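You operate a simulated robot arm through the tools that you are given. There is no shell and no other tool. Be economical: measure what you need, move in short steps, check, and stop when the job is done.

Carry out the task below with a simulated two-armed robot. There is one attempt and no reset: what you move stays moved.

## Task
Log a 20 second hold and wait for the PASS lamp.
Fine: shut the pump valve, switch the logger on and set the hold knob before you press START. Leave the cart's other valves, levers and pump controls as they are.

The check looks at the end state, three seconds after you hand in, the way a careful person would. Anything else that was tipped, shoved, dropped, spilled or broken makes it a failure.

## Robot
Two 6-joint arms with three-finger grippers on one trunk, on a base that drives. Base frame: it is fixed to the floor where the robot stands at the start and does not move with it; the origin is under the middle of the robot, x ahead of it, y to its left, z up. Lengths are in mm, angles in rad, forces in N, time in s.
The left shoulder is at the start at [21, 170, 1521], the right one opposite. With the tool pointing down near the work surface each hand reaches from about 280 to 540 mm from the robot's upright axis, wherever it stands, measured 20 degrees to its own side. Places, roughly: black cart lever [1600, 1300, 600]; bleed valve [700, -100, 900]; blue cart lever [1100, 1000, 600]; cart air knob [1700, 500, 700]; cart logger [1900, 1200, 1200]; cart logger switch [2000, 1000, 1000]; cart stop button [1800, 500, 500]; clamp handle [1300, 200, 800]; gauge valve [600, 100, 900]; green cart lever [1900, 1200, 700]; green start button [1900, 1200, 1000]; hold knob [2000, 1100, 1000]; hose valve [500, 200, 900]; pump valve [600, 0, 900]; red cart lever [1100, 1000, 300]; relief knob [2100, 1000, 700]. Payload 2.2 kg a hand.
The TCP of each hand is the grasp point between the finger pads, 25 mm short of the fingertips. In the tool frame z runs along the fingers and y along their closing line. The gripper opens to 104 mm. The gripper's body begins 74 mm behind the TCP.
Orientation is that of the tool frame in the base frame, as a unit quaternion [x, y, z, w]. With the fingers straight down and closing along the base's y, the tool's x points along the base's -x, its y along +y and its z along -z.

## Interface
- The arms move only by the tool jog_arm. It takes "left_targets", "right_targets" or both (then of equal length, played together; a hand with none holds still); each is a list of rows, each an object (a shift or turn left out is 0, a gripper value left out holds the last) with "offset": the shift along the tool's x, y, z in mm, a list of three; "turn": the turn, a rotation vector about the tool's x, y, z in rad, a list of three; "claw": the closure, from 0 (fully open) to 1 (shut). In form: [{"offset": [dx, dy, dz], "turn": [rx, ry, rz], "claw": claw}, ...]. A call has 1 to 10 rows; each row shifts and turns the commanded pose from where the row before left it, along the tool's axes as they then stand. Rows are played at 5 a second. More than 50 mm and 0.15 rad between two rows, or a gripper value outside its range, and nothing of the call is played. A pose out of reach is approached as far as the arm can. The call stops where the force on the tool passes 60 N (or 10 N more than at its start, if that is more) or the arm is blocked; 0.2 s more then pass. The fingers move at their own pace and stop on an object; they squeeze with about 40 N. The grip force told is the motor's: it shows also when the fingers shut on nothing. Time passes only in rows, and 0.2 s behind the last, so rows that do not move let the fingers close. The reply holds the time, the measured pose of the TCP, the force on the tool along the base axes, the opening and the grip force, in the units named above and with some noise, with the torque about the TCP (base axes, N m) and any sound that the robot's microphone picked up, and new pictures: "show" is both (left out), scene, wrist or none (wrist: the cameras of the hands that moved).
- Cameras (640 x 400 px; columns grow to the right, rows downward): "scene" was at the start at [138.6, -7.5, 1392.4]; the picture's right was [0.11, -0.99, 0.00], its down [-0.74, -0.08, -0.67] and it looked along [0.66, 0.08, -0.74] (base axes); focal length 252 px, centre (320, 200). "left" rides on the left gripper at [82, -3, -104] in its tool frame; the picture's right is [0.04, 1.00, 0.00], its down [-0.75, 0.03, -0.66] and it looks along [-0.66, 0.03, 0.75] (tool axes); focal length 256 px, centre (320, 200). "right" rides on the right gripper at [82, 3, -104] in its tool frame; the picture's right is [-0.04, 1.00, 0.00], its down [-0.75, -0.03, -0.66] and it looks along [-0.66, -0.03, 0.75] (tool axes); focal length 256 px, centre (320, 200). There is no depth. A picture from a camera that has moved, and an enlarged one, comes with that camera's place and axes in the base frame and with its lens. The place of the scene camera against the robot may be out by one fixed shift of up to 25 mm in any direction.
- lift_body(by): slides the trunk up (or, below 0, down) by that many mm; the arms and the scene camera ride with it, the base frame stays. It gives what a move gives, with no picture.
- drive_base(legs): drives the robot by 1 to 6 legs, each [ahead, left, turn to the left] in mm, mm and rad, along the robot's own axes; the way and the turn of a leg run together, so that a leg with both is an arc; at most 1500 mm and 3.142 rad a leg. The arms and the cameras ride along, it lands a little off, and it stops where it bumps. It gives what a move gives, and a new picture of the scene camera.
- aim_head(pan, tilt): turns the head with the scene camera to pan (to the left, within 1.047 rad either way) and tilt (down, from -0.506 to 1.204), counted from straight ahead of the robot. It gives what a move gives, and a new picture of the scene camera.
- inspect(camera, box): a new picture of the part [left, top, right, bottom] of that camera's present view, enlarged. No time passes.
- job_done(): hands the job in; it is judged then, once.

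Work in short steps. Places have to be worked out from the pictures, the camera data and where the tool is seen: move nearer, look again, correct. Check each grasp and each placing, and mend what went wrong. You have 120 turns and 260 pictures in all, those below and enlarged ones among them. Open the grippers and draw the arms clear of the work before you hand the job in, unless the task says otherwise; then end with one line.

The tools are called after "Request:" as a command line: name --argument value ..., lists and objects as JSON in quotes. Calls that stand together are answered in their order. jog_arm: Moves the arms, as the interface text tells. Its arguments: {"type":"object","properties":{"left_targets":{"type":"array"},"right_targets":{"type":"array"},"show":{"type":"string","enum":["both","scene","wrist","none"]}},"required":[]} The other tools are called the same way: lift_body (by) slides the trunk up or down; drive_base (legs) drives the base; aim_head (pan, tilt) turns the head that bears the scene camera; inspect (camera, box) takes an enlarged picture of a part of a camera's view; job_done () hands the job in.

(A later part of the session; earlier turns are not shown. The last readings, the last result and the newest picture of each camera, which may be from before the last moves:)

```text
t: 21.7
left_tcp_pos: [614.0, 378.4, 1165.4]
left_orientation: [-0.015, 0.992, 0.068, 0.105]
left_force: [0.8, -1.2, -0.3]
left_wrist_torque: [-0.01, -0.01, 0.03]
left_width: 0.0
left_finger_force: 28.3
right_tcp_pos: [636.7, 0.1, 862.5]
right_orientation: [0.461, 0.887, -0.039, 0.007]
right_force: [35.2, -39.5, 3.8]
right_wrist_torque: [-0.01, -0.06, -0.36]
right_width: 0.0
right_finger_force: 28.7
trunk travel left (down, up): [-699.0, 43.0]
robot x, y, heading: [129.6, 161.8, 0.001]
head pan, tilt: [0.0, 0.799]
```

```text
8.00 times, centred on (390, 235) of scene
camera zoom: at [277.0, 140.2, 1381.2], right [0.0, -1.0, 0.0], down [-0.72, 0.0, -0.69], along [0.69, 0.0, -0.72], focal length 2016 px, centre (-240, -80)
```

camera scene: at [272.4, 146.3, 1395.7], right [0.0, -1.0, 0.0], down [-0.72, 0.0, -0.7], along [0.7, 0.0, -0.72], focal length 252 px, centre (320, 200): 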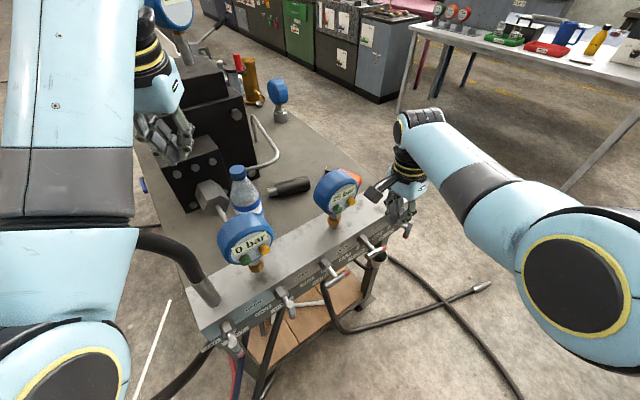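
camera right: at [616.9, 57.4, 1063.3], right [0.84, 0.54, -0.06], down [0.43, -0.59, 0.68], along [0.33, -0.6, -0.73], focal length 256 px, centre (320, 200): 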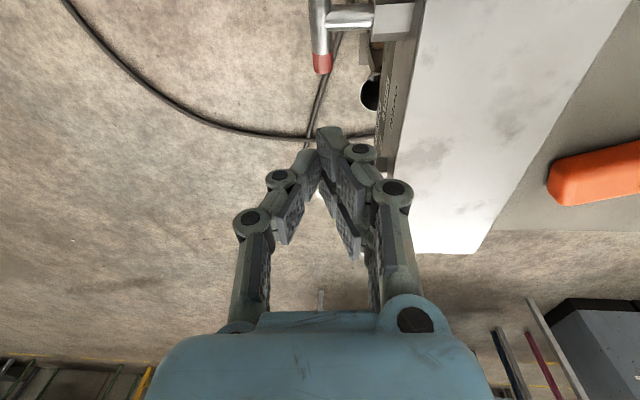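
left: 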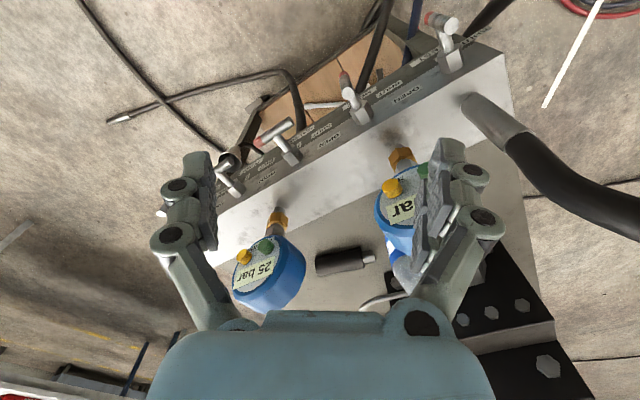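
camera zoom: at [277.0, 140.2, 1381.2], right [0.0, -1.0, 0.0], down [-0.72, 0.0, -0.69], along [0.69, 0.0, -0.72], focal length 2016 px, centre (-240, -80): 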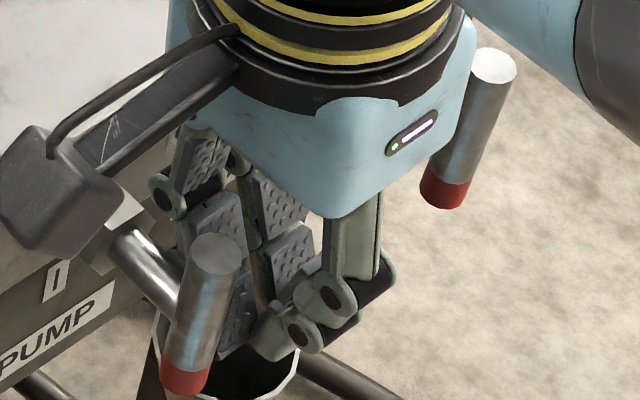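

The handle looks within a few degrees of vertical, matching BLEED, with 53 N resisting. One more small nudge will confirm the stop, then I'll back off.

Request:
jog_arm --right_targets '[{"offset": [3, 0, 0]}, {"offset": [2, 0, 0]}, {"offset": [2, 0, 0]}]' --show "none"

Request:
jog_arm --right_targets '[{"offset": [-10, 0, 0]}, {"offset": [-25, 0, 0]}, {"offset": [-10, 0, -30]}, {"offset": [0, 0, -45]}]' --show "none"

Request:
inspect --camera "scene" --box '[320, 190, 432, 260]'

```text
t: 22.2
left_tcp_pos: [610.5, 384.0, 1166.6]
left_orientation: [-0.016, 0.992, 0.067, 0.106]
left_force: [-0.5, 1.5, 0.6]
left_wrist_torque: [-0.07, -0.05, -0.02]
left_width: 0.2
left_finger_force: 28.2
right_tcp_pos: [634.6, 0.1, 867.0]
right_orientation: [0.461, 0.886, -0.042, 0.016]
right_force: [11.6, -16.8, -6.6]
right_wrist_torque: [-0.13, -0.24, -0.09]
right_width: 0.0
right_finger_force: 28.7
trunk travel left (down, up): [-699.0, 43.0]
robot x, y, heading: [129.7, 161.0, -0.006]
head pan, tilt: [0.0, 0.799]
stopped in row 2 (right hand): the force on the tool passed its limit at 64 N (the readings are from after the stop); the commanded pose is now the measured one
```

```text
t: 23.2
left_tcp_pos: [611.1, 384.9, 1166.7]
left_orientation: [-0.017, 0.992, 0.067, 0.106]
left_force: [-0.5, 0.2, -0.4]
left_wrist_torque: [-0.01, -0.01, -0.02]
left_width: 0.0
left_finger_force: 29.2
right_tcp_pos: [656.3, -25.4, 946.4]
right_orientation: [0.46, 0.887, -0.042, 0.011]
right_force: [1.1, 0.0, 0.9]
right_wrist_torque: [-0.01, 0.0, 0.02]
right_width: 0.1
right_finger_force: 28.1
right hand out of reach, approached as far as the arm can: row 2
trunk travel left (down, up): [-699.0, 43.0]
robot x, y, heading: [134.6, 162.2, 0.002]
head pan, tilt: [0.0, 0.799]
```

```text
5.71 times, centred on (376, 225) of scene
camera zoom: at [272.4, 146.4, 1381.7], right [0.0, -1.0, 0.0], down [-0.72, 0.0, -0.7], along [0.7, 0.0, -0.72], focal length 1440 px, centre (0, 57)
```

zoom: 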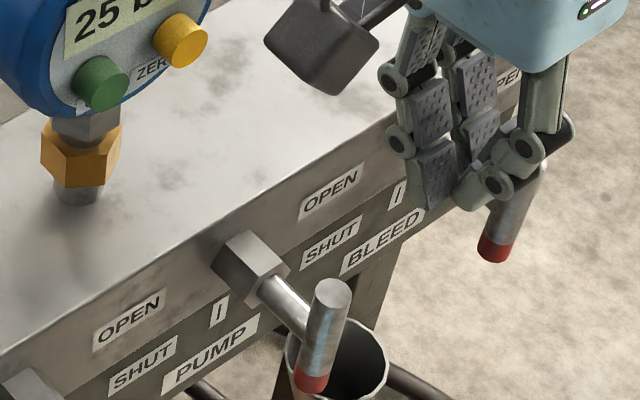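

PUMP points down now. I'll raise the hand clear and compare its angle closely with the shut valves.

Request:
jog_arm --right_targets '[{"offset": [-20, -30, -40]}, {"offset": [-20, -40, -20]}]' --show "none"

Request:
inspect --camera "scene" --box '[348, 228, 404, 263]'

Request:
inspect --camera "scene" --box '[200, 230, 408, 360]'

```text
refused: row 1 steps farther than a row can; nothing moved
```

```text
11.43 times, centred on (376, 246) of scene
camera zoom: at [272.4, 146.4, 1381.7], right [0.0, -1.0, 0.0], down [-0.72, 0.0, -0.7], along [0.7, 0.0, -0.72], focal length 2880 px, centre (-320, -320)
```

zoom: 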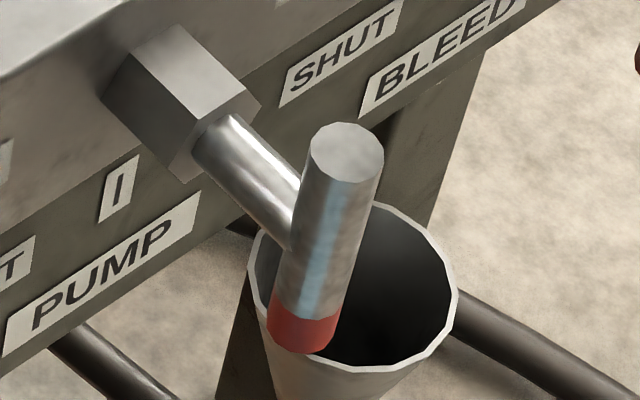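

```text
3.08 times, centred on (304, 295) of scene
camera zoom: at [272.4, 146.4, 1381.7], right [0.0, -1.0, 0.0], down [-0.72, 0.0, -0.7], along [0.7, 0.0, -0.72], focal length 775 px, centre (369, -92)
```

zoom: 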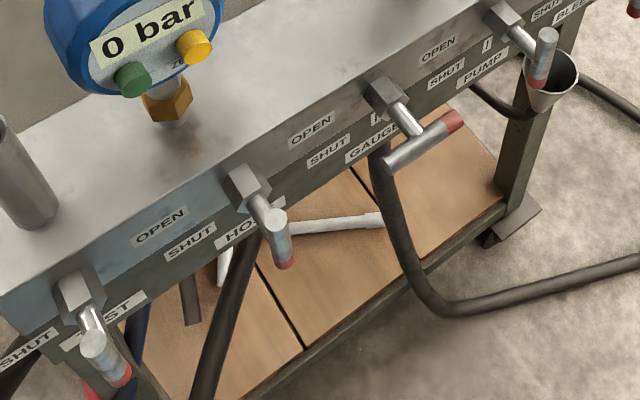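

PUMP is within 2° of straight down, like the other shut valves. Now I'll raise and pull back the right hand, then look toward the logger.

Request:
jog_arm --right_targets '[{"offset": [-10, -30, -20]}, {"offset": [-10, -40, -20]}, {"offset": [0, -40, -20]}, {"offset": [0, -40, -20]}]' --show "none"

Request:
drive_base --legs '[[-150, -50, 0]]'

Request:
aim_head --pan 0.55 --tilt 0.25

Request:
inspect --camera "scene" --box '[240, 100, 400, 200]'

```text
t: 24.2
left_tcp_pos: [609.8, 382.1, 1167.8]
left_orientation: [-0.016, 0.992, 0.067, 0.107]
left_force: [-0.1, -0.4, 0.6]
left_wrist_torque: [0.01, -0.06, -0.03]
left_width: 0.2
left_finger_force: 28.4
right_tcp_pos: [545.3, -122.2, 1036.1]
right_orientation: [0.461, 0.887, -0.04, 0.012]
right_force: [0.3, 0.0, 0.6]
right_wrist_torque: [0.03, -0.02, -0.01]
right_width: 0.0
right_finger_force: 29.0
trunk travel left (down, up): [-699.0, 43.0]
robot x, y, heading: [132.2, 162.0, 0.001]
head pan, tilt: [0.0, 0.799]
```

```text
t: 25.6
left_tcp_pos: [459.8, 333.9, 1168.0]
left_orientation: [-0.016, 0.992, 0.067, 0.106]
left_force: [-1.0, -1.0, 0.5]
left_wrist_torque: [-0.01, -0.04, -0.06]
left_width: 0.0
left_finger_force: 28.3
right_tcp_pos: [396.8, -172.4, 1035.7]
right_orientation: [0.46, 0.887, -0.041, 0.012]
right_force: [-0.5, 0.4, 1.0]
right_wrist_torque: [0.0, 0.02, 0.01]
right_width: 0.2
right_finger_force: 28.4
trunk travel left (down, up): [-699.0, 43.0]
robot x, y, heading: [-20.6, 109.5, -0.002]
head pan, tilt: [0.0, 0.799]
camera scene: at [121.8, 95.9, 1381.8], right [0.0, -1.0, 0.0], down [-0.72, 0.0, -0.7], along [0.7, 0.0, -0.72], focal length 252 px, centre (320, 200)
```

scene: 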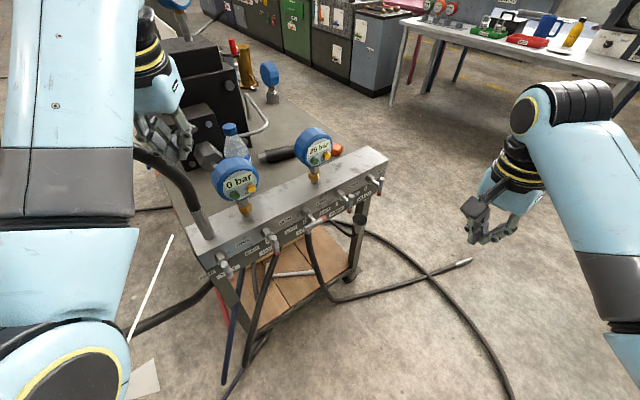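

```text
t: 26.6
left_tcp_pos: [461.1, 334.4, 1169.1]
left_orientation: [-0.017, 0.992, 0.067, 0.107]
left_force: [-0.1, 0.8, 0.7]
left_wrist_torque: [0.01, 0.01, 0.01]
left_width: 0.0
left_finger_force: 28.8
right_tcp_pos: [398.2, -172.6, 1035.7]
right_orientation: [0.461, 0.887, -0.041, 0.012]
right_force: [0.0, -0.8, 0.3]
right_wrist_torque: [0.0, 0.01, 0.01]
right_width: 0.0
right_finger_force: 28.0
trunk travel left (down, up): [-699.0, 43.0]
robot x, y, heading: [-20.1, 114.5, -0.002]
head pan, tilt: [0.55, 0.25]
camera scene: at [121.8, 145.0, 1430.7], right [0.52, -0.85, 0.0], down [-0.21, -0.13, -0.97], along [0.83, 0.51, -0.25], focal length 252 px, centre (320, 200)
```

scene: 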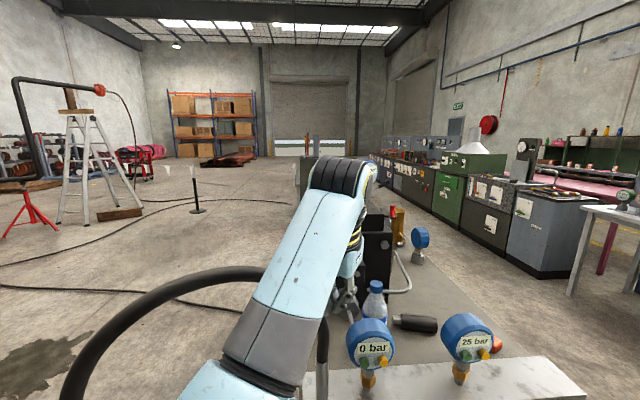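

```text
4.00 times, centred on (320, 150) of scene
camera zoom: at [121.8, 145.0, 1430.7], right [0.52, -0.85, 0.0], down [-0.21, -0.13, -0.97], along [0.83, 0.51, -0.25], focal length 1008 px, centre (320, 400)
```

zoom: 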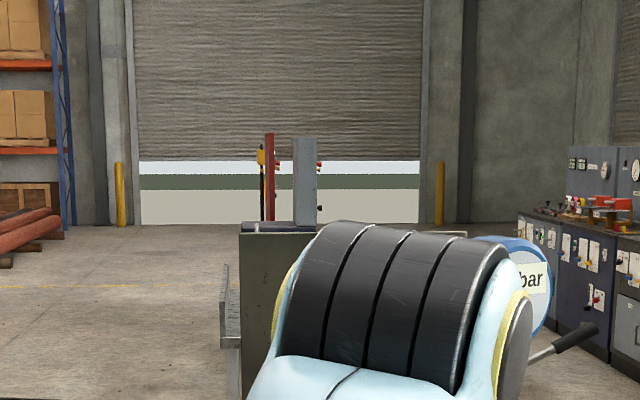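

The logger's controls aren't visible from this end; its box stands at the far end of the cart. I'll drive round the open right side, keeping about 0.9 m off the cart.

Request:
drive_base --legs '[[0, -800, 0], [1150, 0, 0], [0, 0, 0.62], [1000, 0, 0]]'

Request:
aim_head --pan 0.9 --tilt 0.3

```text
t: 42.8
left_tcp_pos: [2199.6, 343.2, 1166.7]
left_orientation: [-0.319, 0.939, 0.097, 0.081]
left_force: [0.4, -0.8, 0.5]
left_wrist_torque: [0.01, 0.03, -0.02]
left_width: 0.0
left_finger_force: 28.2
right_tcp_pos: [2443.5, -104.4, 1034.8]
right_orientation: [0.167, 0.985, -0.035, 0.023]
right_force: [0.1, 0.7, 0.2]
right_wrist_torque: [0.0, 0.0, -0.02]
right_width: 0.1
right_finger_force: 28.5
trunk travel left (down, up): [-699.0, 43.0]
robot x, y, heading: [1940.6, -114.6, 0.624]
head pan, tilt: [0.55, 0.25]
camera scene: at [2023.6, -5.0, 1430.7], right [0.92, -0.39, 0.0], down [-0.1, -0.23, -0.97], along [0.38, 0.89, -0.25], focal length 252 px, centre (320, 200)
```

scene: 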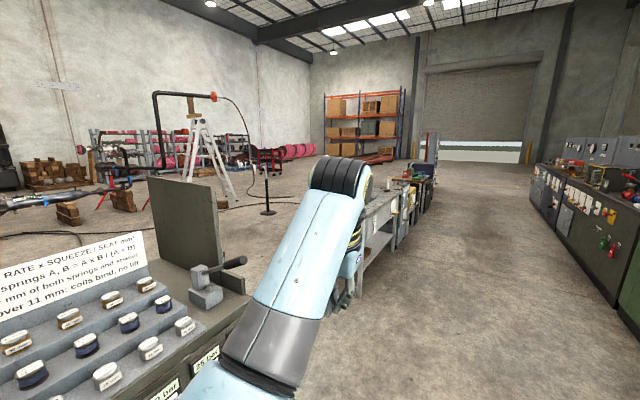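

```text
t: 43.6
left_tcp_pos: [2200.3, 342.8, 1166.9]
left_orientation: [-0.32, 0.939, 0.095, 0.08]
left_force: [-0.1, 0.1, -0.3]
left_wrist_torque: [0.01, 0.02, -0.02]
left_width: 0.0
left_finger_force: 27.9
right_tcp_pos: [2443.8, -104.6, 1035.1]
right_orientation: [0.166, 0.985, -0.036, 0.024]
right_force: [-0.7, 0.4, 0.4]
right_wrist_torque: [0.0, 0.03, -0.03]
right_width: 0.0
right_finger_force: 28.2
trunk travel left (down, up): [-699.0, 43.0]
robot x, y, heading: [1940.1, -113.9, 0.623]
head pan, tilt: [0.901, 0.3]
camera scene: at [1991.6, 1.9, 1426.0], right [1.0, -0.05, 0.0], down [-0.01, -0.3, -0.96], along [0.05, 0.95, -0.3], focal length 252 px, centre (320, 200)
```

scene: 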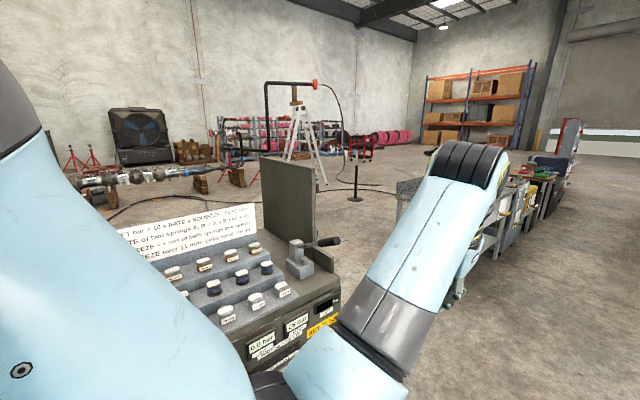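

The board stands at the far end and its controls face away. I'll drive past the cart's end, keeping clear of the bench beyond, and turn to look back at it.

Request:
drive_base --legs '[[1250, 0, 0], [0, 0, 1.9]]'

Request:
aim_head --pan 0.45 --tilt 0.35

```text
t: 54.6
left_tcp_pos: [2438.9, 695.5, 1167.8]
left_orientation: [0.954, -0.271, -0.12, 0.034]
left_force: [0.0, 0.3, 0.7]
left_wrist_torque: [-0.02, -0.03, 0.01]
left_width: 0.2
left_finger_force: 28.4
right_tcp_pos: [2771.6, 1083.1, 1035.0]
right_orientation: [0.715, -0.698, 0.0, -0.043]
right_force: [-0.6, 0.6, -0.1]
right_wrist_torque: [0.02, 0.0, 0.02]
right_width: 0.0
right_finger_force: 28.6
trunk travel left (down, up): [-699.0, 43.0]
robot x, y, heading: [2959.3, 611.9, 2.555]
head pan, tilt: [0.901, 0.3]
camera scene: at [2802.9, 609.0, 1426.0], right [-0.31, 0.95, 0.0], down [0.28, 0.09, -0.96], along [-0.91, -0.29, -0.3], focal length 252 px, centre (320, 200)
```

scene: 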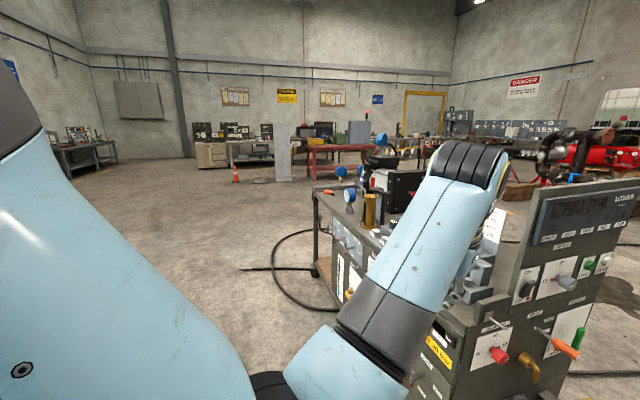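

```text
t: 55.5
left_tcp_pos: [2439.2, 695.5, 1167.3]
left_orientation: [0.954, -0.271, -0.121, 0.033]
left_force: [-0.2, 1.4, 0.0]
left_wrist_torque: [0.02, -0.04, -0.01]
left_width: 0.0
left_finger_force: 28.3
right_tcp_pos: [2772.1, 1082.3, 1035.9]
right_orientation: [0.716, -0.697, 0.0, -0.042]
right_force: [0.3, -0.9, 0.3]
right_wrist_torque: [0.0, 0.03, -0.04]
right_width: 0.0
right_finger_force: 28.4
trunk travel left (down, up): [-699.0, 43.0]
robot x, y, heading: [2960.8, 617.6, 2.555]
head pan, tilt: [0.45, 0.351]
camera scene: at [2799.6, 650.5, 1421.3], right [0.14, 0.99, 0.0], down [0.34, -0.05, -0.94], along [-0.93, 0.13, -0.34], focal length 252 px, centre (320, 200)
```

scene: 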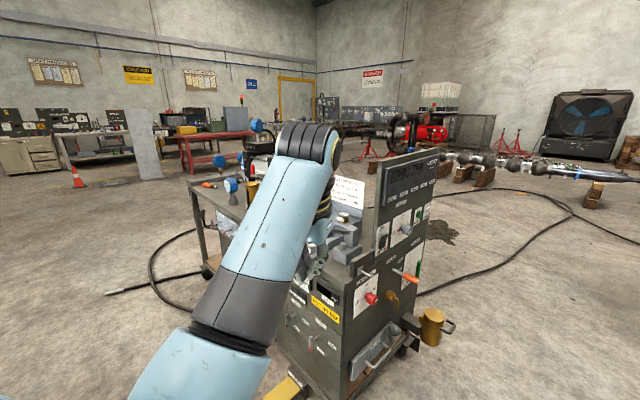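

The logger panel faces the end of the cart, as expected. I'll enlarge it.

Request:
inspect --camera "scene" --box '[340, 140, 460, 320]'

Request:
inspect --camera "scene" --box '[360, 150, 456, 210]'

Request:
inspect --camera "scene" --box '[350, 200, 446, 260]'

```text
2.22 times, centred on (400, 230) of scene
camera zoom: at [2799.6, 650.5, 1421.3], right [0.14, 0.99, 0.0], down [0.34, -0.05, -0.94], along [-0.93, 0.13, -0.34], focal length 560 px, centre (142, 133)
```

zoom: 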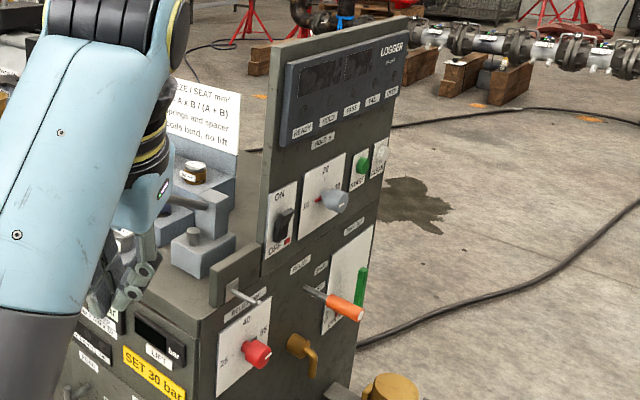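

```text
6.67 times, centred on (408, 180) of scene
camera zoom: at [2799.6, 650.5, 1421.3], right [0.14, 0.99, 0.0], down [0.34, -0.05, -0.94], along [-0.93, 0.13, -0.34], focal length 1680 px, centre (-267, 333)
```

zoom: 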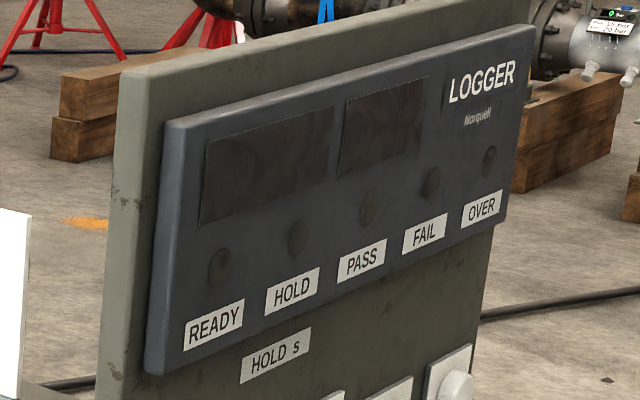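

```text
6.67 times, centred on (398, 230) of scene
camera zoom: at [2799.6, 650.5, 1421.3], right [0.14, 0.99, 0.0], down [0.34, -0.05, -0.94], along [-0.93, 0.13, -0.34], focal length 1680 px, centre (-200, 0)
```

zoom: 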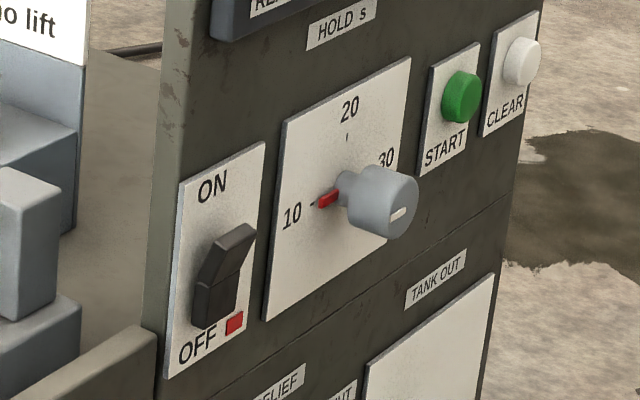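

Panel layout: a rocker at OFF, the hold knob pointing to 10 with 20 at the top, a green START, and CLEAR to its right. The knob is near (2009, 1085, 1000). I'll turn to face the panel and stand about 650 mm off with the right arm in line.

Request:
drive_base --legs '[[0, 0, 1.207], [-150, 0, 0], [0, -760, 0]]'

Request:
aim_head --pan -0.2 --tilt 0.6

```text
t: 63.6
left_tcp_pos: [2379.9, 864.1, 1167.3]
left_orientation: [0.939, 0.319, -0.081, 0.096]
left_force: [0.3, 0.1, 0.4]
left_wrist_torque: [0.0, -0.01, 0.0]
left_width: 0.0
left_finger_force: 28.1
right_tcp_pos: [2137.7, 1311.2, 1036.7]
right_orientation: [0.985, -0.167, -0.024, -0.035]
right_force: [0.9, 0.5, 0.1]
right_wrist_torque: [0.03, 0.01, -0.01]
right_width: 0.0
right_finger_force: 28.6
trunk travel left (down, up): [-699.0, 43.0]
robot x, y, heading: [2640.2, 1321.1, -2.521]
head pan, tilt: [0.45, 0.351]
camera scene: at [2528.6, 1182.1, 1421.3], right [-0.88, 0.48, 0.0], down [0.16, 0.3, -0.94], along [-0.45, -0.82, -0.34], focal length 252 px, centre (320, 200)
```

scene: 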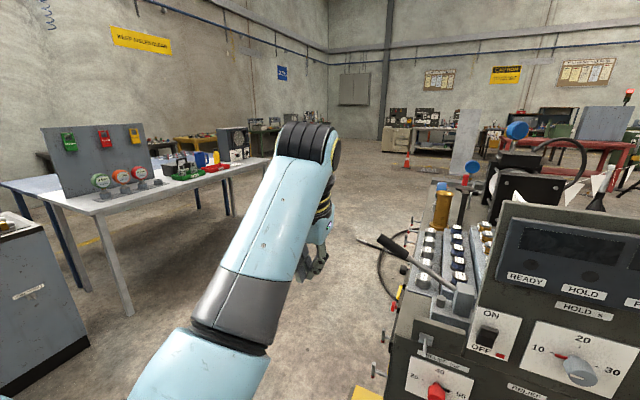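

```text
t: 64.6
left_tcp_pos: [2379.3, 862.2, 1166.9]
left_orientation: [0.939, 0.319, -0.08, 0.096]
left_force: [-0.4, 0.4, 0.0]
left_wrist_torque: [-0.01, -0.03, 0.01]
left_width: 0.0
left_finger_force: 28.2
right_tcp_pos: [2136.5, 1309.3, 1036.2]
right_orientation: [0.985, -0.168, -0.024, -0.035]
right_force: [-0.7, -0.1, -0.7]
right_wrist_torque: [-0.03, 0.01, -0.01]
right_width: 0.0
right_finger_force: 28.4
trunk travel left (down, up): [-699.0, 43.0]
robot x, y, heading: [2640.5, 1323.8, -2.524]
head pan, tilt: [-0.201, 0.6]
camera scene: at [2492.7, 1227.4, 1398.5], right [-0.41, 0.91, 0.0], down [0.52, 0.23, -0.83], along [-0.75, -0.34, -0.56], focal length 252 px, centre (320, 200)
```

scene: 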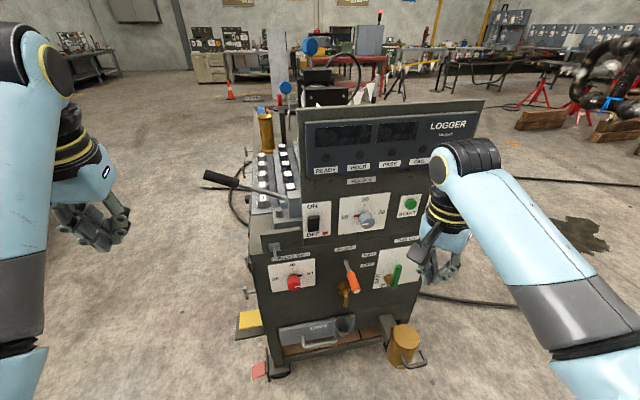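

The panel is in clear view. I'll enlarge it for measurements.

Request:
inspect --camera "scene" --box '[290, 175, 450, 275]'

Request:
inspect --camera "right" --box '[0, 0, 640, 400]'

```text
4.00 times, centred on (370, 225) of scene
camera zoom: at [2492.7, 1227.4, 1398.5], right [-0.41, 0.91, 0.0], down [0.52, 0.23, -0.83], along [-0.75, -0.34, -0.56], focal length 1008 px, centre (120, 100)
```

zoom: 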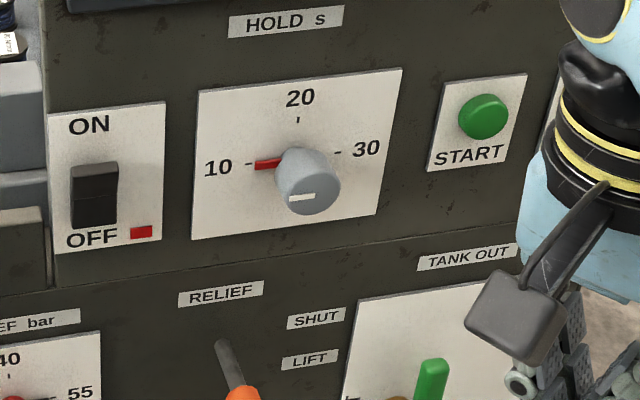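

```text
1.00 times, centred on (320, 200) of right (not enlarged: the box is as wide or as high as the picture)
camera zoom: at [2216.4, 1273.0, 1134.5], right [-0.37, -0.93, -0.06], down [-0.68, 0.22, 0.7], along [-0.64, 0.3, -0.71], focal length 256 px, centre (320, 200)
```

zoom: 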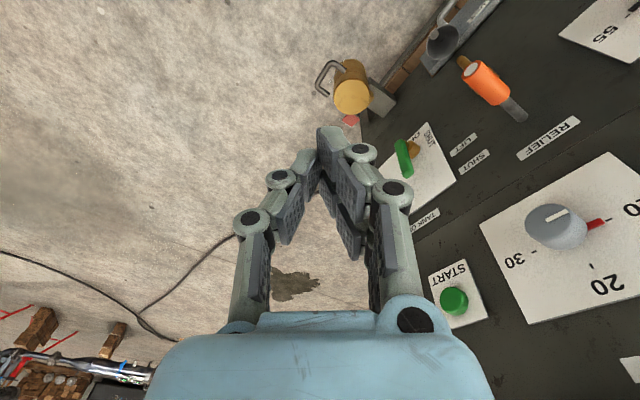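

I'll calibrate the scene camera by looking at the right fingertips, whose position is known.

Request:
inspect --camera "scene" --box '[400, 220, 480, 300]'

```text
5.00 times, centred on (440, 260) of scene
camera zoom: at [2492.7, 1227.4, 1398.5], right [-0.41, 0.91, 0.0], down [0.52, 0.23, -0.83], along [-0.75, -0.34, -0.56], focal length 1260 px, centre (-280, -100)
```

zoom: 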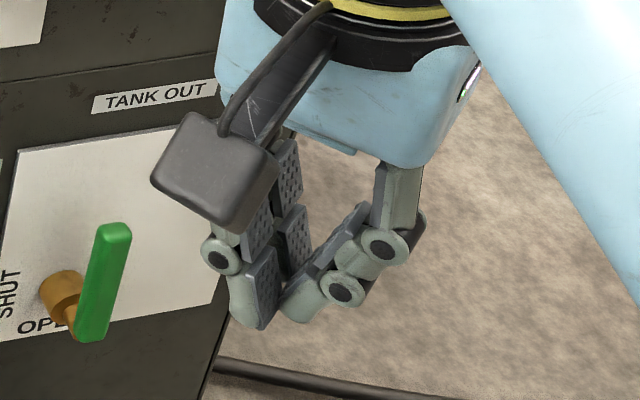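

The calibration shift is about 25 mm and wrist views will settle the rest. I'll square the right hand to the robot heading first, then pitch it up to face the panel.

Request:
jog_arm --right_targets '[{"turn": [0, 0, -0.136]}, {"turn": [0, 0, -0.136]}, {"turn": [0, 0, -0.136]}, {"turn": [0, 0, -0.136]}, {"turn": [0, 0, -0.136]}, {"turn": [0, 0, -0.136]}, {"turn": [0, 0, -0.136]}]' --show "none"

Request:
jog_arm --right_targets '[{"turn": [0, -0.14, 0]}, {"turn": [0, -0.14, 0]}, {"turn": [0, -0.14, 0]}, {"turn": [0, -0.14, 0]}, {"turn": [0, -0.14, 0]}]' --show "both"

```text
t: 66.2
left_tcp_pos: [2380.1, 862.0, 1167.3]
left_orientation: [0.939, 0.319, -0.081, 0.096]
left_force: [-0.1, -0.5, 0.3]
left_wrist_torque: [-0.01, 0.0, 0.02]
left_width: 0.1
left_finger_force: 28.8
right_tcp_pos: [2136.4, 1310.0, 1035.0]
right_orientation: [0.952, 0.304, -0.005, -0.042]
right_force: [0.3, -1.0, -0.6]
right_wrist_torque: [0.02, 0.02, 0.03]
right_width: 0.0
right_finger_force: 29.0
trunk travel left (down, up): [-699.0, 43.0]
robot x, y, heading: [2643.5, 1323.7, -2.519]
head pan, tilt: [-0.201, 0.6]
```

```text
t: 67.4
left_tcp_pos: [2381.4, 862.2, 1167.8]
left_orientation: [0.939, 0.319, -0.081, 0.097]
left_force: [-0.3, 1.0, -0.3]
left_wrist_torque: [-0.02, 0.02, 0.03]
left_width: 0.2
left_finger_force: 28.2
right_tcp_pos: [2137.7, 1309.8, 1036.2]
right_orientation: [0.892, 0.3, -0.332, 0.065]
right_force: [0.0, 0.3, 0.9]
right_wrist_torque: [-0.02, -0.02, -0.01]
right_width: 0.0
right_finger_force: 28.7
trunk travel left (down, up): [-699.0, 43.0]
robot x, y, heading: [2639.6, 1322.8, -2.522]
head pan, tilt: [-0.201, 0.6]
camera scene: at [2493.3, 1228.1, 1398.6], right [-0.41, 0.91, 0.0], down [0.52, 0.23, -0.83], along [-0.75, -0.34, -0.56], focal length 252 px, centre (320, 200)
camera right: at [2246.1, 1380.9, 1065.0], right [0.55, -0.83, -0.06], down [-0.11, -0.14, 0.98], along [-0.83, -0.54, -0.16], focal length 256 px, centre (320, 200)
```

scene: 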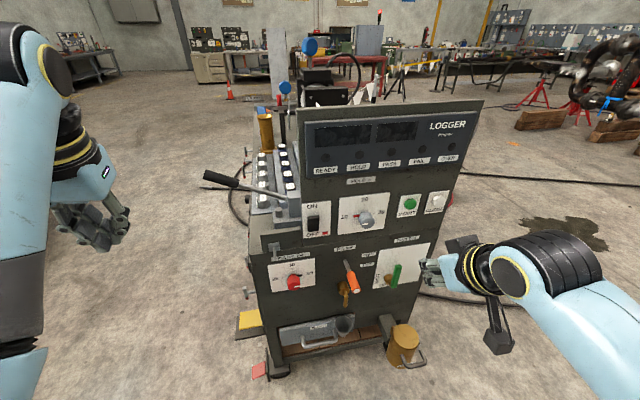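
right: 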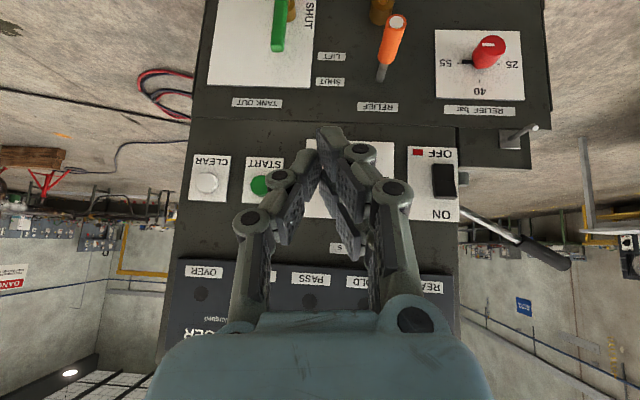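

The wrist view gives the switch at about (2021, 1002, 957), the knob base at (1928, 1118, 970) and START at (1855, 1242, 980). I'll finish the pitch so the tool points at the panel.

Request:
jog_arm --right_targets '[{"turn": [0, -0.14, 0]}, {"turn": [0, -0.14, 0]}, {"turn": [0, -0.14, 0]}, {"turn": [0, -0.14, 0]}, {"turn": [0, -0.14, 0]}, {"turn": [0, -0.14, 0]}]' --show "both"

```text
t: 68.8
left_tcp_pos: [2380.0, 862.1, 1167.9]
left_orientation: [0.939, 0.319, -0.081, 0.096]
left_force: [0.1, 0.2, -0.5]
left_wrist_torque: [0.0, 0.01, 0.01]
left_width: 0.1
left_finger_force: 28.5
right_tcp_pos: [2137.1, 1310.5, 1036.2]
right_orientation: [0.68, 0.247, -0.667, 0.181]
right_force: [-0.3, 0.2, 0.4]
right_wrist_torque: [0.03, 0.02, 0.0]
right_width: 0.2
right_finger_force: 27.9
right hand out of reach, approached as far as the arm can: row 5
trunk travel left (down, up): [-699.0, 43.0]
robot x, y, heading: [2642.7, 1321.8, -2.522]
head pan, tilt: [-0.201, 0.6]
camera scene: at [2492.4, 1227.8, 1398.5], right [-0.41, 0.91, 0.0], down [0.52, 0.23, -0.82], along [-0.75, -0.34, -0.57], focal length 252 px, centre (320, 200)
camera right: at [2222.3, 1375.4, 959.5], right [0.57, -0.82, -0.04], down [0.53, 0.33, 0.78], along [-0.63, -0.47, 0.62], focal length 256 px, centre (320, 200)
```

scene: 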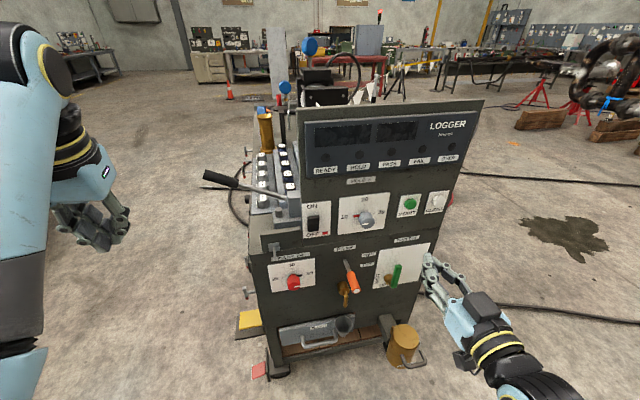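
right: 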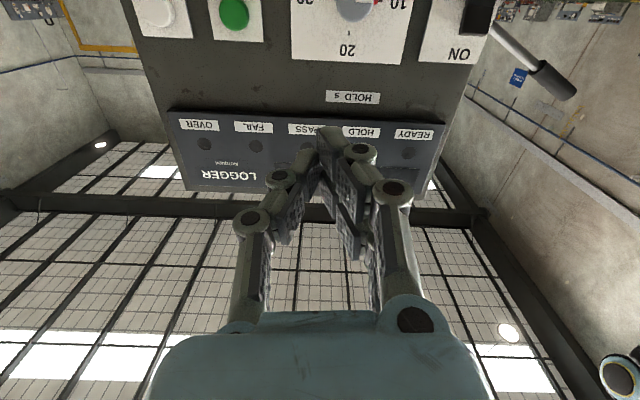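

The tool now points squarely at the panel. I'll roll it -90° so the fingertips lie across the switch and leave room for the knob turn, then bring the base over.

Request:
jog_arm --right_targets '[{"turn": [0, 0, -0.145]}, {"turn": [0, 0, -0.145]}, {"turn": [0, 0, -0.145]}, {"turn": [0, 0, -0.145]}, {"turn": [0, 0, -0.145]}, {"turn": [0, 0, -0.145]}, {"turn": [0, 0, -0.145]}, {"turn": [0, 0, -0.145]}, {"turn": [0, 0, -0.145]}, {"turn": [0, 0, -0.145]}]' --show "none"

Request:
jog_arm --right_targets '[{"turn": [0, 0, -0.12]}, {}]' --show "both"

```text
t: 71.0
left_tcp_pos: [2380.1, 862.7, 1166.2]
left_orientation: [0.939, 0.319, -0.081, 0.097]
left_force: [-0.3, 0.8, -0.8]
left_wrist_torque: [-0.03, 0.01, 0.02]
left_width: 0.0
left_finger_force: 28.5
right_tcp_pos: [2138.4, 1309.0, 1036.3]
right_orientation: [0.344, 0.636, -0.618, -0.308]
right_force: [-0.5, -0.4, 0.1]
right_wrist_torque: [0.01, 0.01, 0.03]
right_width: 0.2
right_finger_force: 28.4
trunk travel left (down, up): [-699.0, 43.0]
robot x, y, heading: [2640.8, 1321.6, -2.523]
head pan, tilt: [-0.201, 0.6]
```

```text
t: 71.6
left_tcp_pos: [2380.8, 862.5, 1167.7]
left_orientation: [0.939, 0.319, -0.08, 0.096]
left_force: [-0.3, -0.4, -0.6]
left_wrist_torque: [-0.04, -0.01, 0.03]
left_width: 0.1
left_finger_force: 28.2
right_tcp_pos: [2136.5, 1309.5, 1035.4]
right_orientation: [0.305, 0.656, -0.599, -0.344]
right_force: [0.1, -0.4, 0.6]
right_wrist_torque: [0.03, 0.02, -0.02]
right_width: 0.0
right_finger_force: 28.6
trunk travel left (down, up): [-699.0, 43.0]
robot x, y, heading: [2642.4, 1318.4, -2.522]
head pan, tilt: [-0.201, 0.6]
camera scene: at [2492.8, 1227.6, 1398.5], right [-0.41, 0.91, 0.0], down [0.52, 0.23, -0.82], along [-0.75, -0.34, -0.57], focal length 252 px, centre (320, 200)
camera right: at [2175.1, 1436.6, 1044.8], right [0.01, 0.06, -1.0], down [0.97, -0.24, 0.0], along [-0.24, -0.97, -0.06], focal length 256 px, centre (320, 200)
```

scene: 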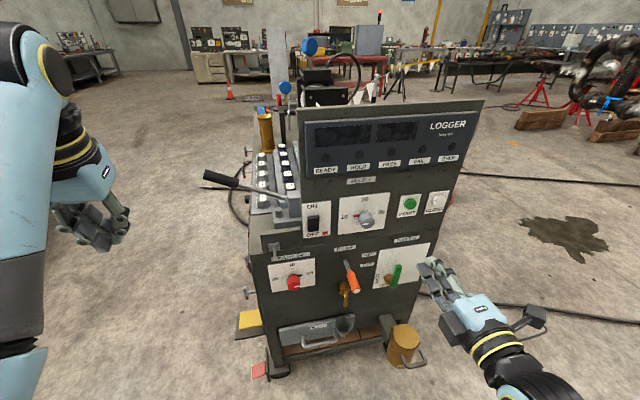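
right: 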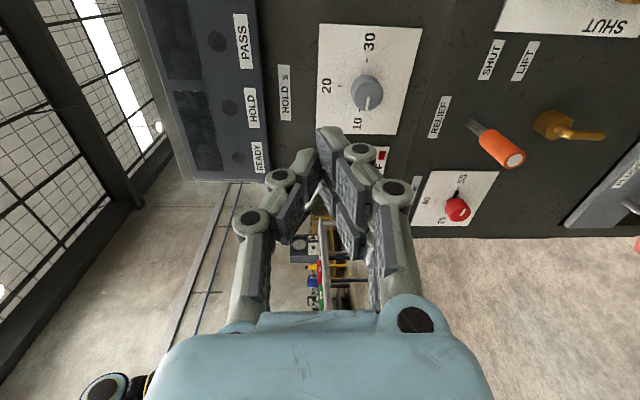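

All wrist views agree on the panel plane. I'll drive 183 mm left and 100 mm ahead so the hand is in front of the switch, then lower it.

Request:
drive_base --legs '[[0, 183, 0], [100, 0, 0]]'

Request:
jog_arm --right_targets '[{"offset": [0, 30, 0]}, {"offset": [0, 27, 0]}]' --show "both"

```text
t: 73.9
left_tcp_pos: [2403.4, 654.4, 1166.2]
left_orientation: [0.939, 0.32, -0.08, 0.097]
left_force: [-0.3, -0.2, 1.0]
left_wrist_torque: [0.0, -0.02, 0.0]
left_width: 0.2
left_finger_force: 27.8
right_tcp_pos: [2160.1, 1099.5, 1036.6]
right_orientation: [0.307, 0.656, -0.598, -0.343]
right_force: [0.2, -1.1, -0.3]
right_wrist_torque: [0.0, 0.0, 0.02]
right_width: 0.0
right_finger_force: 28.4
trunk travel left (down, up): [-699.0, 43.0]
robot x, y, heading: [2661.4, 1112.2, -2.518]
head pan, tilt: [-0.201, 0.6]
camera scene: at [2515.4, 1019.3, 1398.4], right [-0.41, 0.91, 0.0], down [0.52, 0.23, -0.82], along [-0.75, -0.34, -0.57], focal length 252 px, centre (320, 200)
```

scene: 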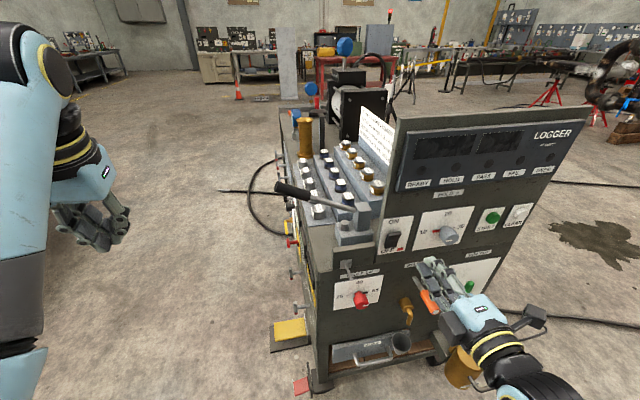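

```text
t: 74.5
left_tcp_pos: [2403.6, 654.7, 1167.2]
left_orientation: [0.939, 0.32, -0.081, 0.096]
left_force: [0.1, 0.1, 0.0]
left_wrist_torque: [0.0, -0.05, 0.03]
left_width: 0.0
left_finger_force: 28.9
right_tcp_pos: [2159.6, 1106.1, 980.0]
right_orientation: [0.307, 0.656, -0.599, -0.343]
right_force: [-0.5, -0.2, -0.2]
right_wrist_torque: [0.01, 0.0, 0.0]
right_width: 0.2
right_finger_force: 28.4
trunk travel left (down, up): [-699.0, 43.0]
robot x, y, heading: [2663.1, 1114.3, -2.517]
head pan, tilt: [-0.201, 0.6]
camera scene: at [2515.3, 1019.3, 1398.4], right [-0.41, 0.91, 0.0], down [0.52, 0.23, -0.82], along [-0.75, -0.34, -0.57], focal length 252 px, centre (320, 200)
camera right: at [2196.7, 1233.1, 988.8], right [0.01, 0.06, -1.0], down [0.97, -0.24, 0.0], along [-0.24, -0.97, -0.06], focal length 256 px, centre (320, 200)
```

scene: 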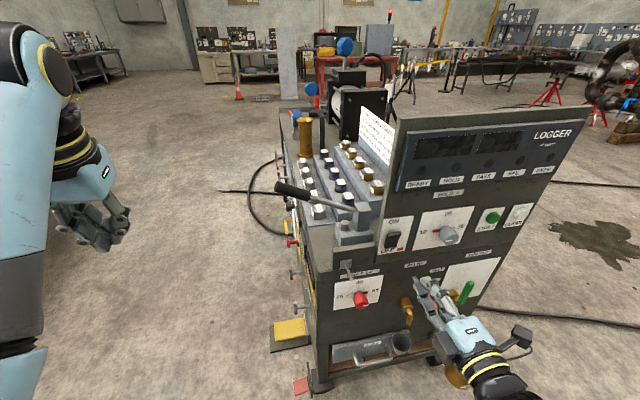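
right: 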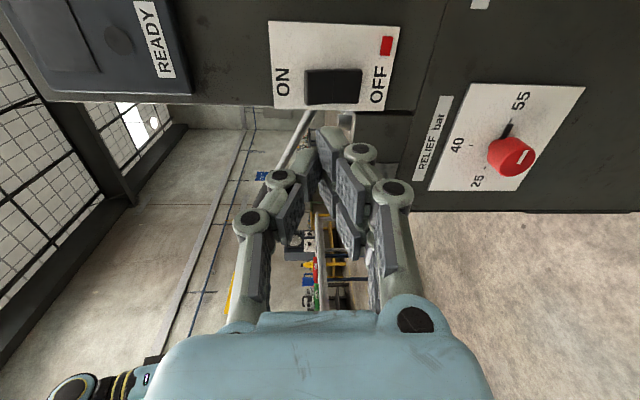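

The tool axis lands on the upper (ON) half of the rocker, with a small left correction needed. I'll approach to about 20 mm short.

Request:
jog_arm --right_targets '[{"offset": [-7, 0, 35]}, {"offset": [0, 0, 40]}, {"offset": [0, 0, 35]}]' --show "wrist"

Request:
inspect --camera "scene" --box '[360, 200, 480, 275]'

```text
t: 75.3
left_tcp_pos: [2403.4, 653.6, 1165.7]
left_orientation: [0.939, 0.32, -0.08, 0.096]
left_force: [0.1, -0.8, 0.3]
left_wrist_torque: [0.02, 0.0, 0.03]
left_width: 0.0
left_finger_force: 29.0
right_tcp_pos: [2074.2, 1036.4, 974.8]
right_orientation: [0.306, 0.656, -0.598, -0.343]
right_force: [-0.5, 0.0, -0.1]
right_wrist_torque: [0.01, 0.01, 0.02]
right_width: 0.0
right_finger_force: 28.4
trunk travel left (down, up): [-699.0, 43.0]
robot x, y, heading: [2664.1, 1112.3, -2.518]
head pan, tilt: [-0.201, 0.6]
camera right: at [2112.0, 1163.0, 983.0], right [0.01, 0.06, -1.0], down [0.97, -0.24, 0.0], along [-0.24, -0.97, -0.07], focal length 256 px, centre (320, 200)
```

right: 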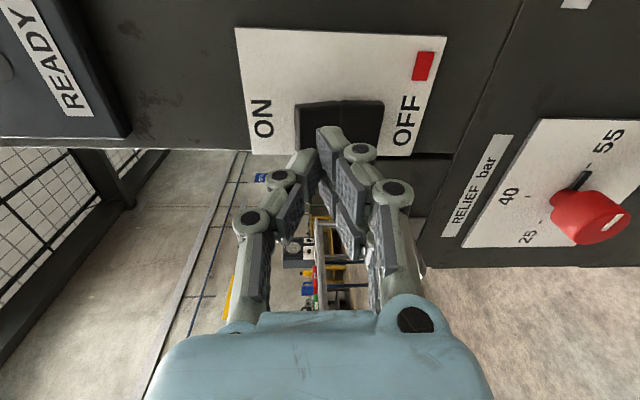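

```text
5.33 times, centred on (420, 238) of scene
camera zoom: at [2515.3, 1018.8, 1398.4], right [-0.41, 0.91, 0.0], down [0.52, 0.23, -0.82], along [-0.75, -0.34, -0.57], focal length 1344 px, centre (-213, 0)
```

zoom: 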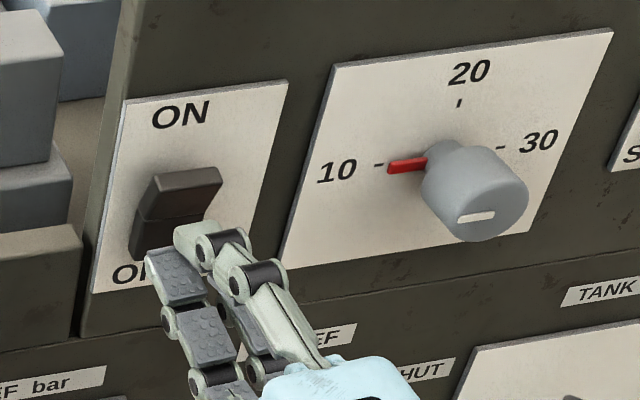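

The fingertips are centred on the protruding upper half of the rocker. I'll push in gently.

Request:
jog_arm --right_targets '[{"offset": [4, 0, 8]}, {"offset": [0, 0, 8]}, {"offset": [0, 0, 6]}, {"offset": [0, 0, 5]}, {"offset": [0, 0, 5]}]' --show "wrist"

Request:
inspect --camera "scene" --box '[360, 150, 520, 250]'

```text
t: 76.5
left_tcp_pos: [2406.5, 655.0, 1168.2]
left_orientation: [0.939, 0.32, -0.081, 0.097]
left_force: [0.0, 0.0, -0.3]
left_wrist_torque: [0.02, 0.0, -0.03]
left_width: 0.0
left_finger_force: 28.2
right_tcp_pos: [2049.5, 1024.1, 973.3]
right_orientation: [0.305, 0.655, -0.6, -0.343]
right_force: [16.5, 7.7, 4.1]
right_wrist_torque: [-0.05, 0.06, 0.22]
right_width: 5.9
right_finger_force: 28.3
trunk travel left (down, up): [-699.0, 43.0]
robot x, y, heading: [2661.0, 1112.0, -2.519]
head pan, tilt: [-0.201, 0.6]
camera right: at [2086.5, 1151.2, 981.3], right [0.01, 0.06, -1.0], down [0.97, -0.24, 0.0], along [-0.24, -0.97, -0.06], focal length 256 px, centre (320, 200)
```

right: 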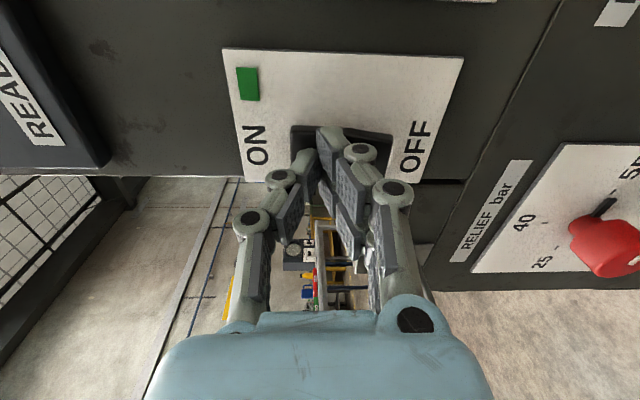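

```text
4.00 times, centred on (440, 200) of scene
camera zoom: at [2518.8, 1020.9, 1398.9], right [-0.41, 0.91, 0.0], down [0.51, 0.23, -0.83], along [-0.75, -0.34, -0.56], focal length 1008 px, centre (-160, 200)
```

zoom: 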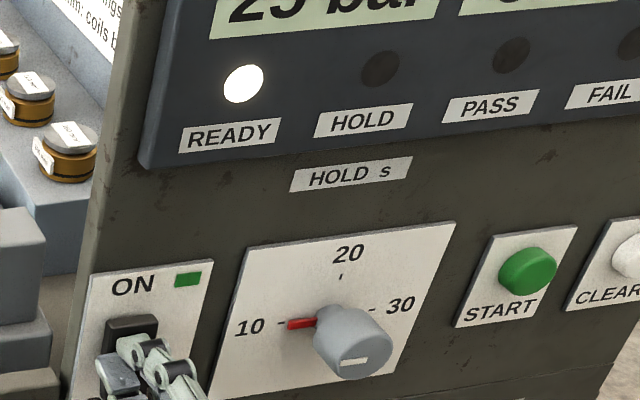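

The switch is ON, READY is lit and the display shows 25 bar. I'll withdraw and drive 149 mm right to line up with the hold knob, opening the gripper on the way.

Request:
jog_arm --right_targets '[{"offset": [0, 0, -30]}, {"offset": [0, 0, -40], "claw": 0}, {"offset": [0, 0, -35]}, {}]' --show "none"

Request:
drive_base --legs '[[0, -149, 0]]'

Request:
inspect --camera "right" --box '[0, 0, 640, 400]'

```text
t: 77.5
left_tcp_pos: [2403.7, 654.3, 1166.3]
left_orientation: [0.939, 0.321, -0.081, 0.097]
left_force: [0.1, 0.2, -0.4]
left_wrist_torque: [-0.04, 0.0, 0.0]
left_width: 0.0
left_finger_force: 27.9
right_tcp_pos: [2131.0, 1081.9, 977.2]
right_orientation: [0.306, 0.656, -0.599, -0.343]
right_force: [0.0, 0.1, 0.0]
right_wrist_torque: [0.02, 0.01, 0.02]
right_width: 101.4
right_finger_force: 0.2
trunk travel left (down, up): [-699.0, 43.0]
robot x, y, heading: [2664.2, 1112.5, -2.517]
head pan, tilt: [-0.201, 0.6]
```

```text
t: 78.8
left_tcp_pos: [2318.2, 773.7, 1168.0]
left_orientation: [0.939, 0.321, -0.081, 0.096]
left_force: [-0.6, 0.7, 0.1]
left_wrist_torque: [-0.02, -0.03, -0.02]
left_width: 0.0
left_finger_force: 29.0
right_tcp_pos: [2043.6, 1202.2, 976.6]
right_orientation: [0.306, 0.656, -0.599, -0.342]
right_force: [-0.3, -1.0, -1.4]
right_wrist_torque: [-0.01, 0.03, 0.02]
right_width: 104.3
right_finger_force: 0.0
trunk travel left (down, up): [-699.0, 43.0]
robot x, y, heading: [2577.3, 1233.5, -2.516]
head pan, tilt: [-0.201, 0.6]
camera scene: at [2429.5, 1140.1, 1398.5], right [-0.41, 0.91, 0.0], down [0.52, 0.23, -0.82], along [-0.75, -0.34, -0.57], focal length 252 px, centre (320, 200)
```

scene: 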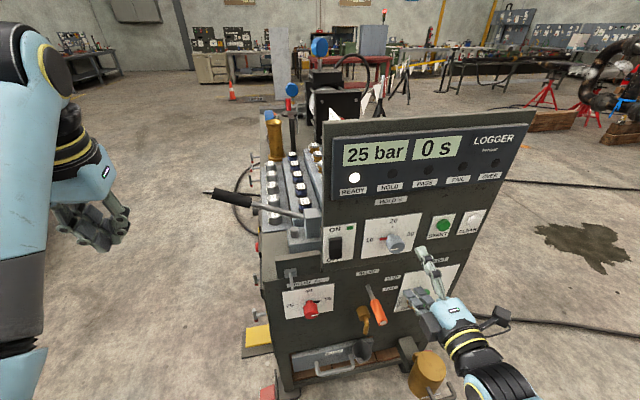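

```text
1.00 times, centred on (320, 200) of right (not enlarged: the box is as wide or as high as the picture)
camera zoom: at [2081.2, 1329.4, 984.7], right [0.01, 0.06, -1.0], down [0.97, -0.24, 0.0], along [-0.24, -0.97, -0.06], focal length 256 px, centre (320, 200)
```

zoom: 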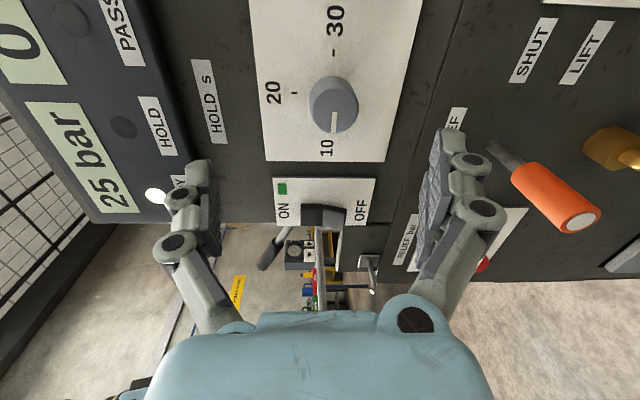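

The knob front is about 100 mm ahead, 11 mm lower and 4 mm to the right. I'll narrow the fingers to about 72 mm and approach half way.

Request:
jog_arm --right_targets '[{"offset": [4, 11, 0], "claw": 0.3}, {"offset": [0, 0, 30]}, {"offset": [0, 0, 30]}, {}]' --show "wrist"

Request:
inspect --camera "scene" --box '[340, 200, 460, 275]'

```text
t: 79.8
left_tcp_pos: [2318.8, 773.8, 1166.8]
left_orientation: [0.939, 0.321, -0.081, 0.096]
left_force: [0.0, 0.8, 0.7]
left_wrist_torque: [-0.02, 0.05, 0.04]
left_width: 0.2
left_finger_force: 28.0
right_tcp_pos: [1992.7, 1173.9, 963.7]
right_orientation: [0.305, 0.655, -0.599, -0.343]
right_force: [1.2, 0.4, -0.3]
right_wrist_torque: [-0.02, -0.02, 0.01]
right_width: 72.7
right_finger_force: 0.1
trunk travel left (down, up): [-699.0, 43.0]
robot x, y, heading: [2579.7, 1232.3, -2.514]
head pan, tilt: [-0.201, 0.6]
camera right: at [2030.0, 1299.8, 971.5], right [0.01, 0.06, -1.0], down [0.97, -0.24, 0.0], along [-0.24, -0.97, -0.06], focal length 256 px, centre (320, 200)
```

right: 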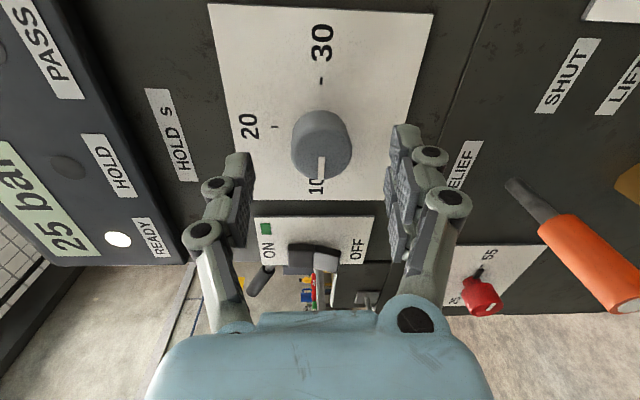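

```text
5.33 times, centred on (400, 238) of scene
camera zoom: at [2430.5, 1139.9, 1398.6], right [-0.41, 0.91, 0.0], down [0.51, 0.23, -0.83], along [-0.75, -0.34, -0.56], focal length 1344 px, centre (-107, 0)
```

zoom: 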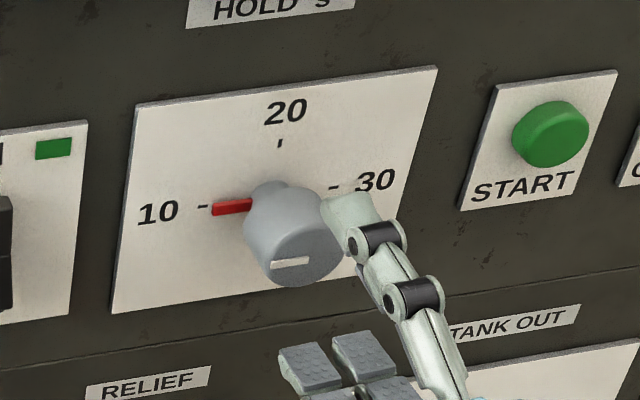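

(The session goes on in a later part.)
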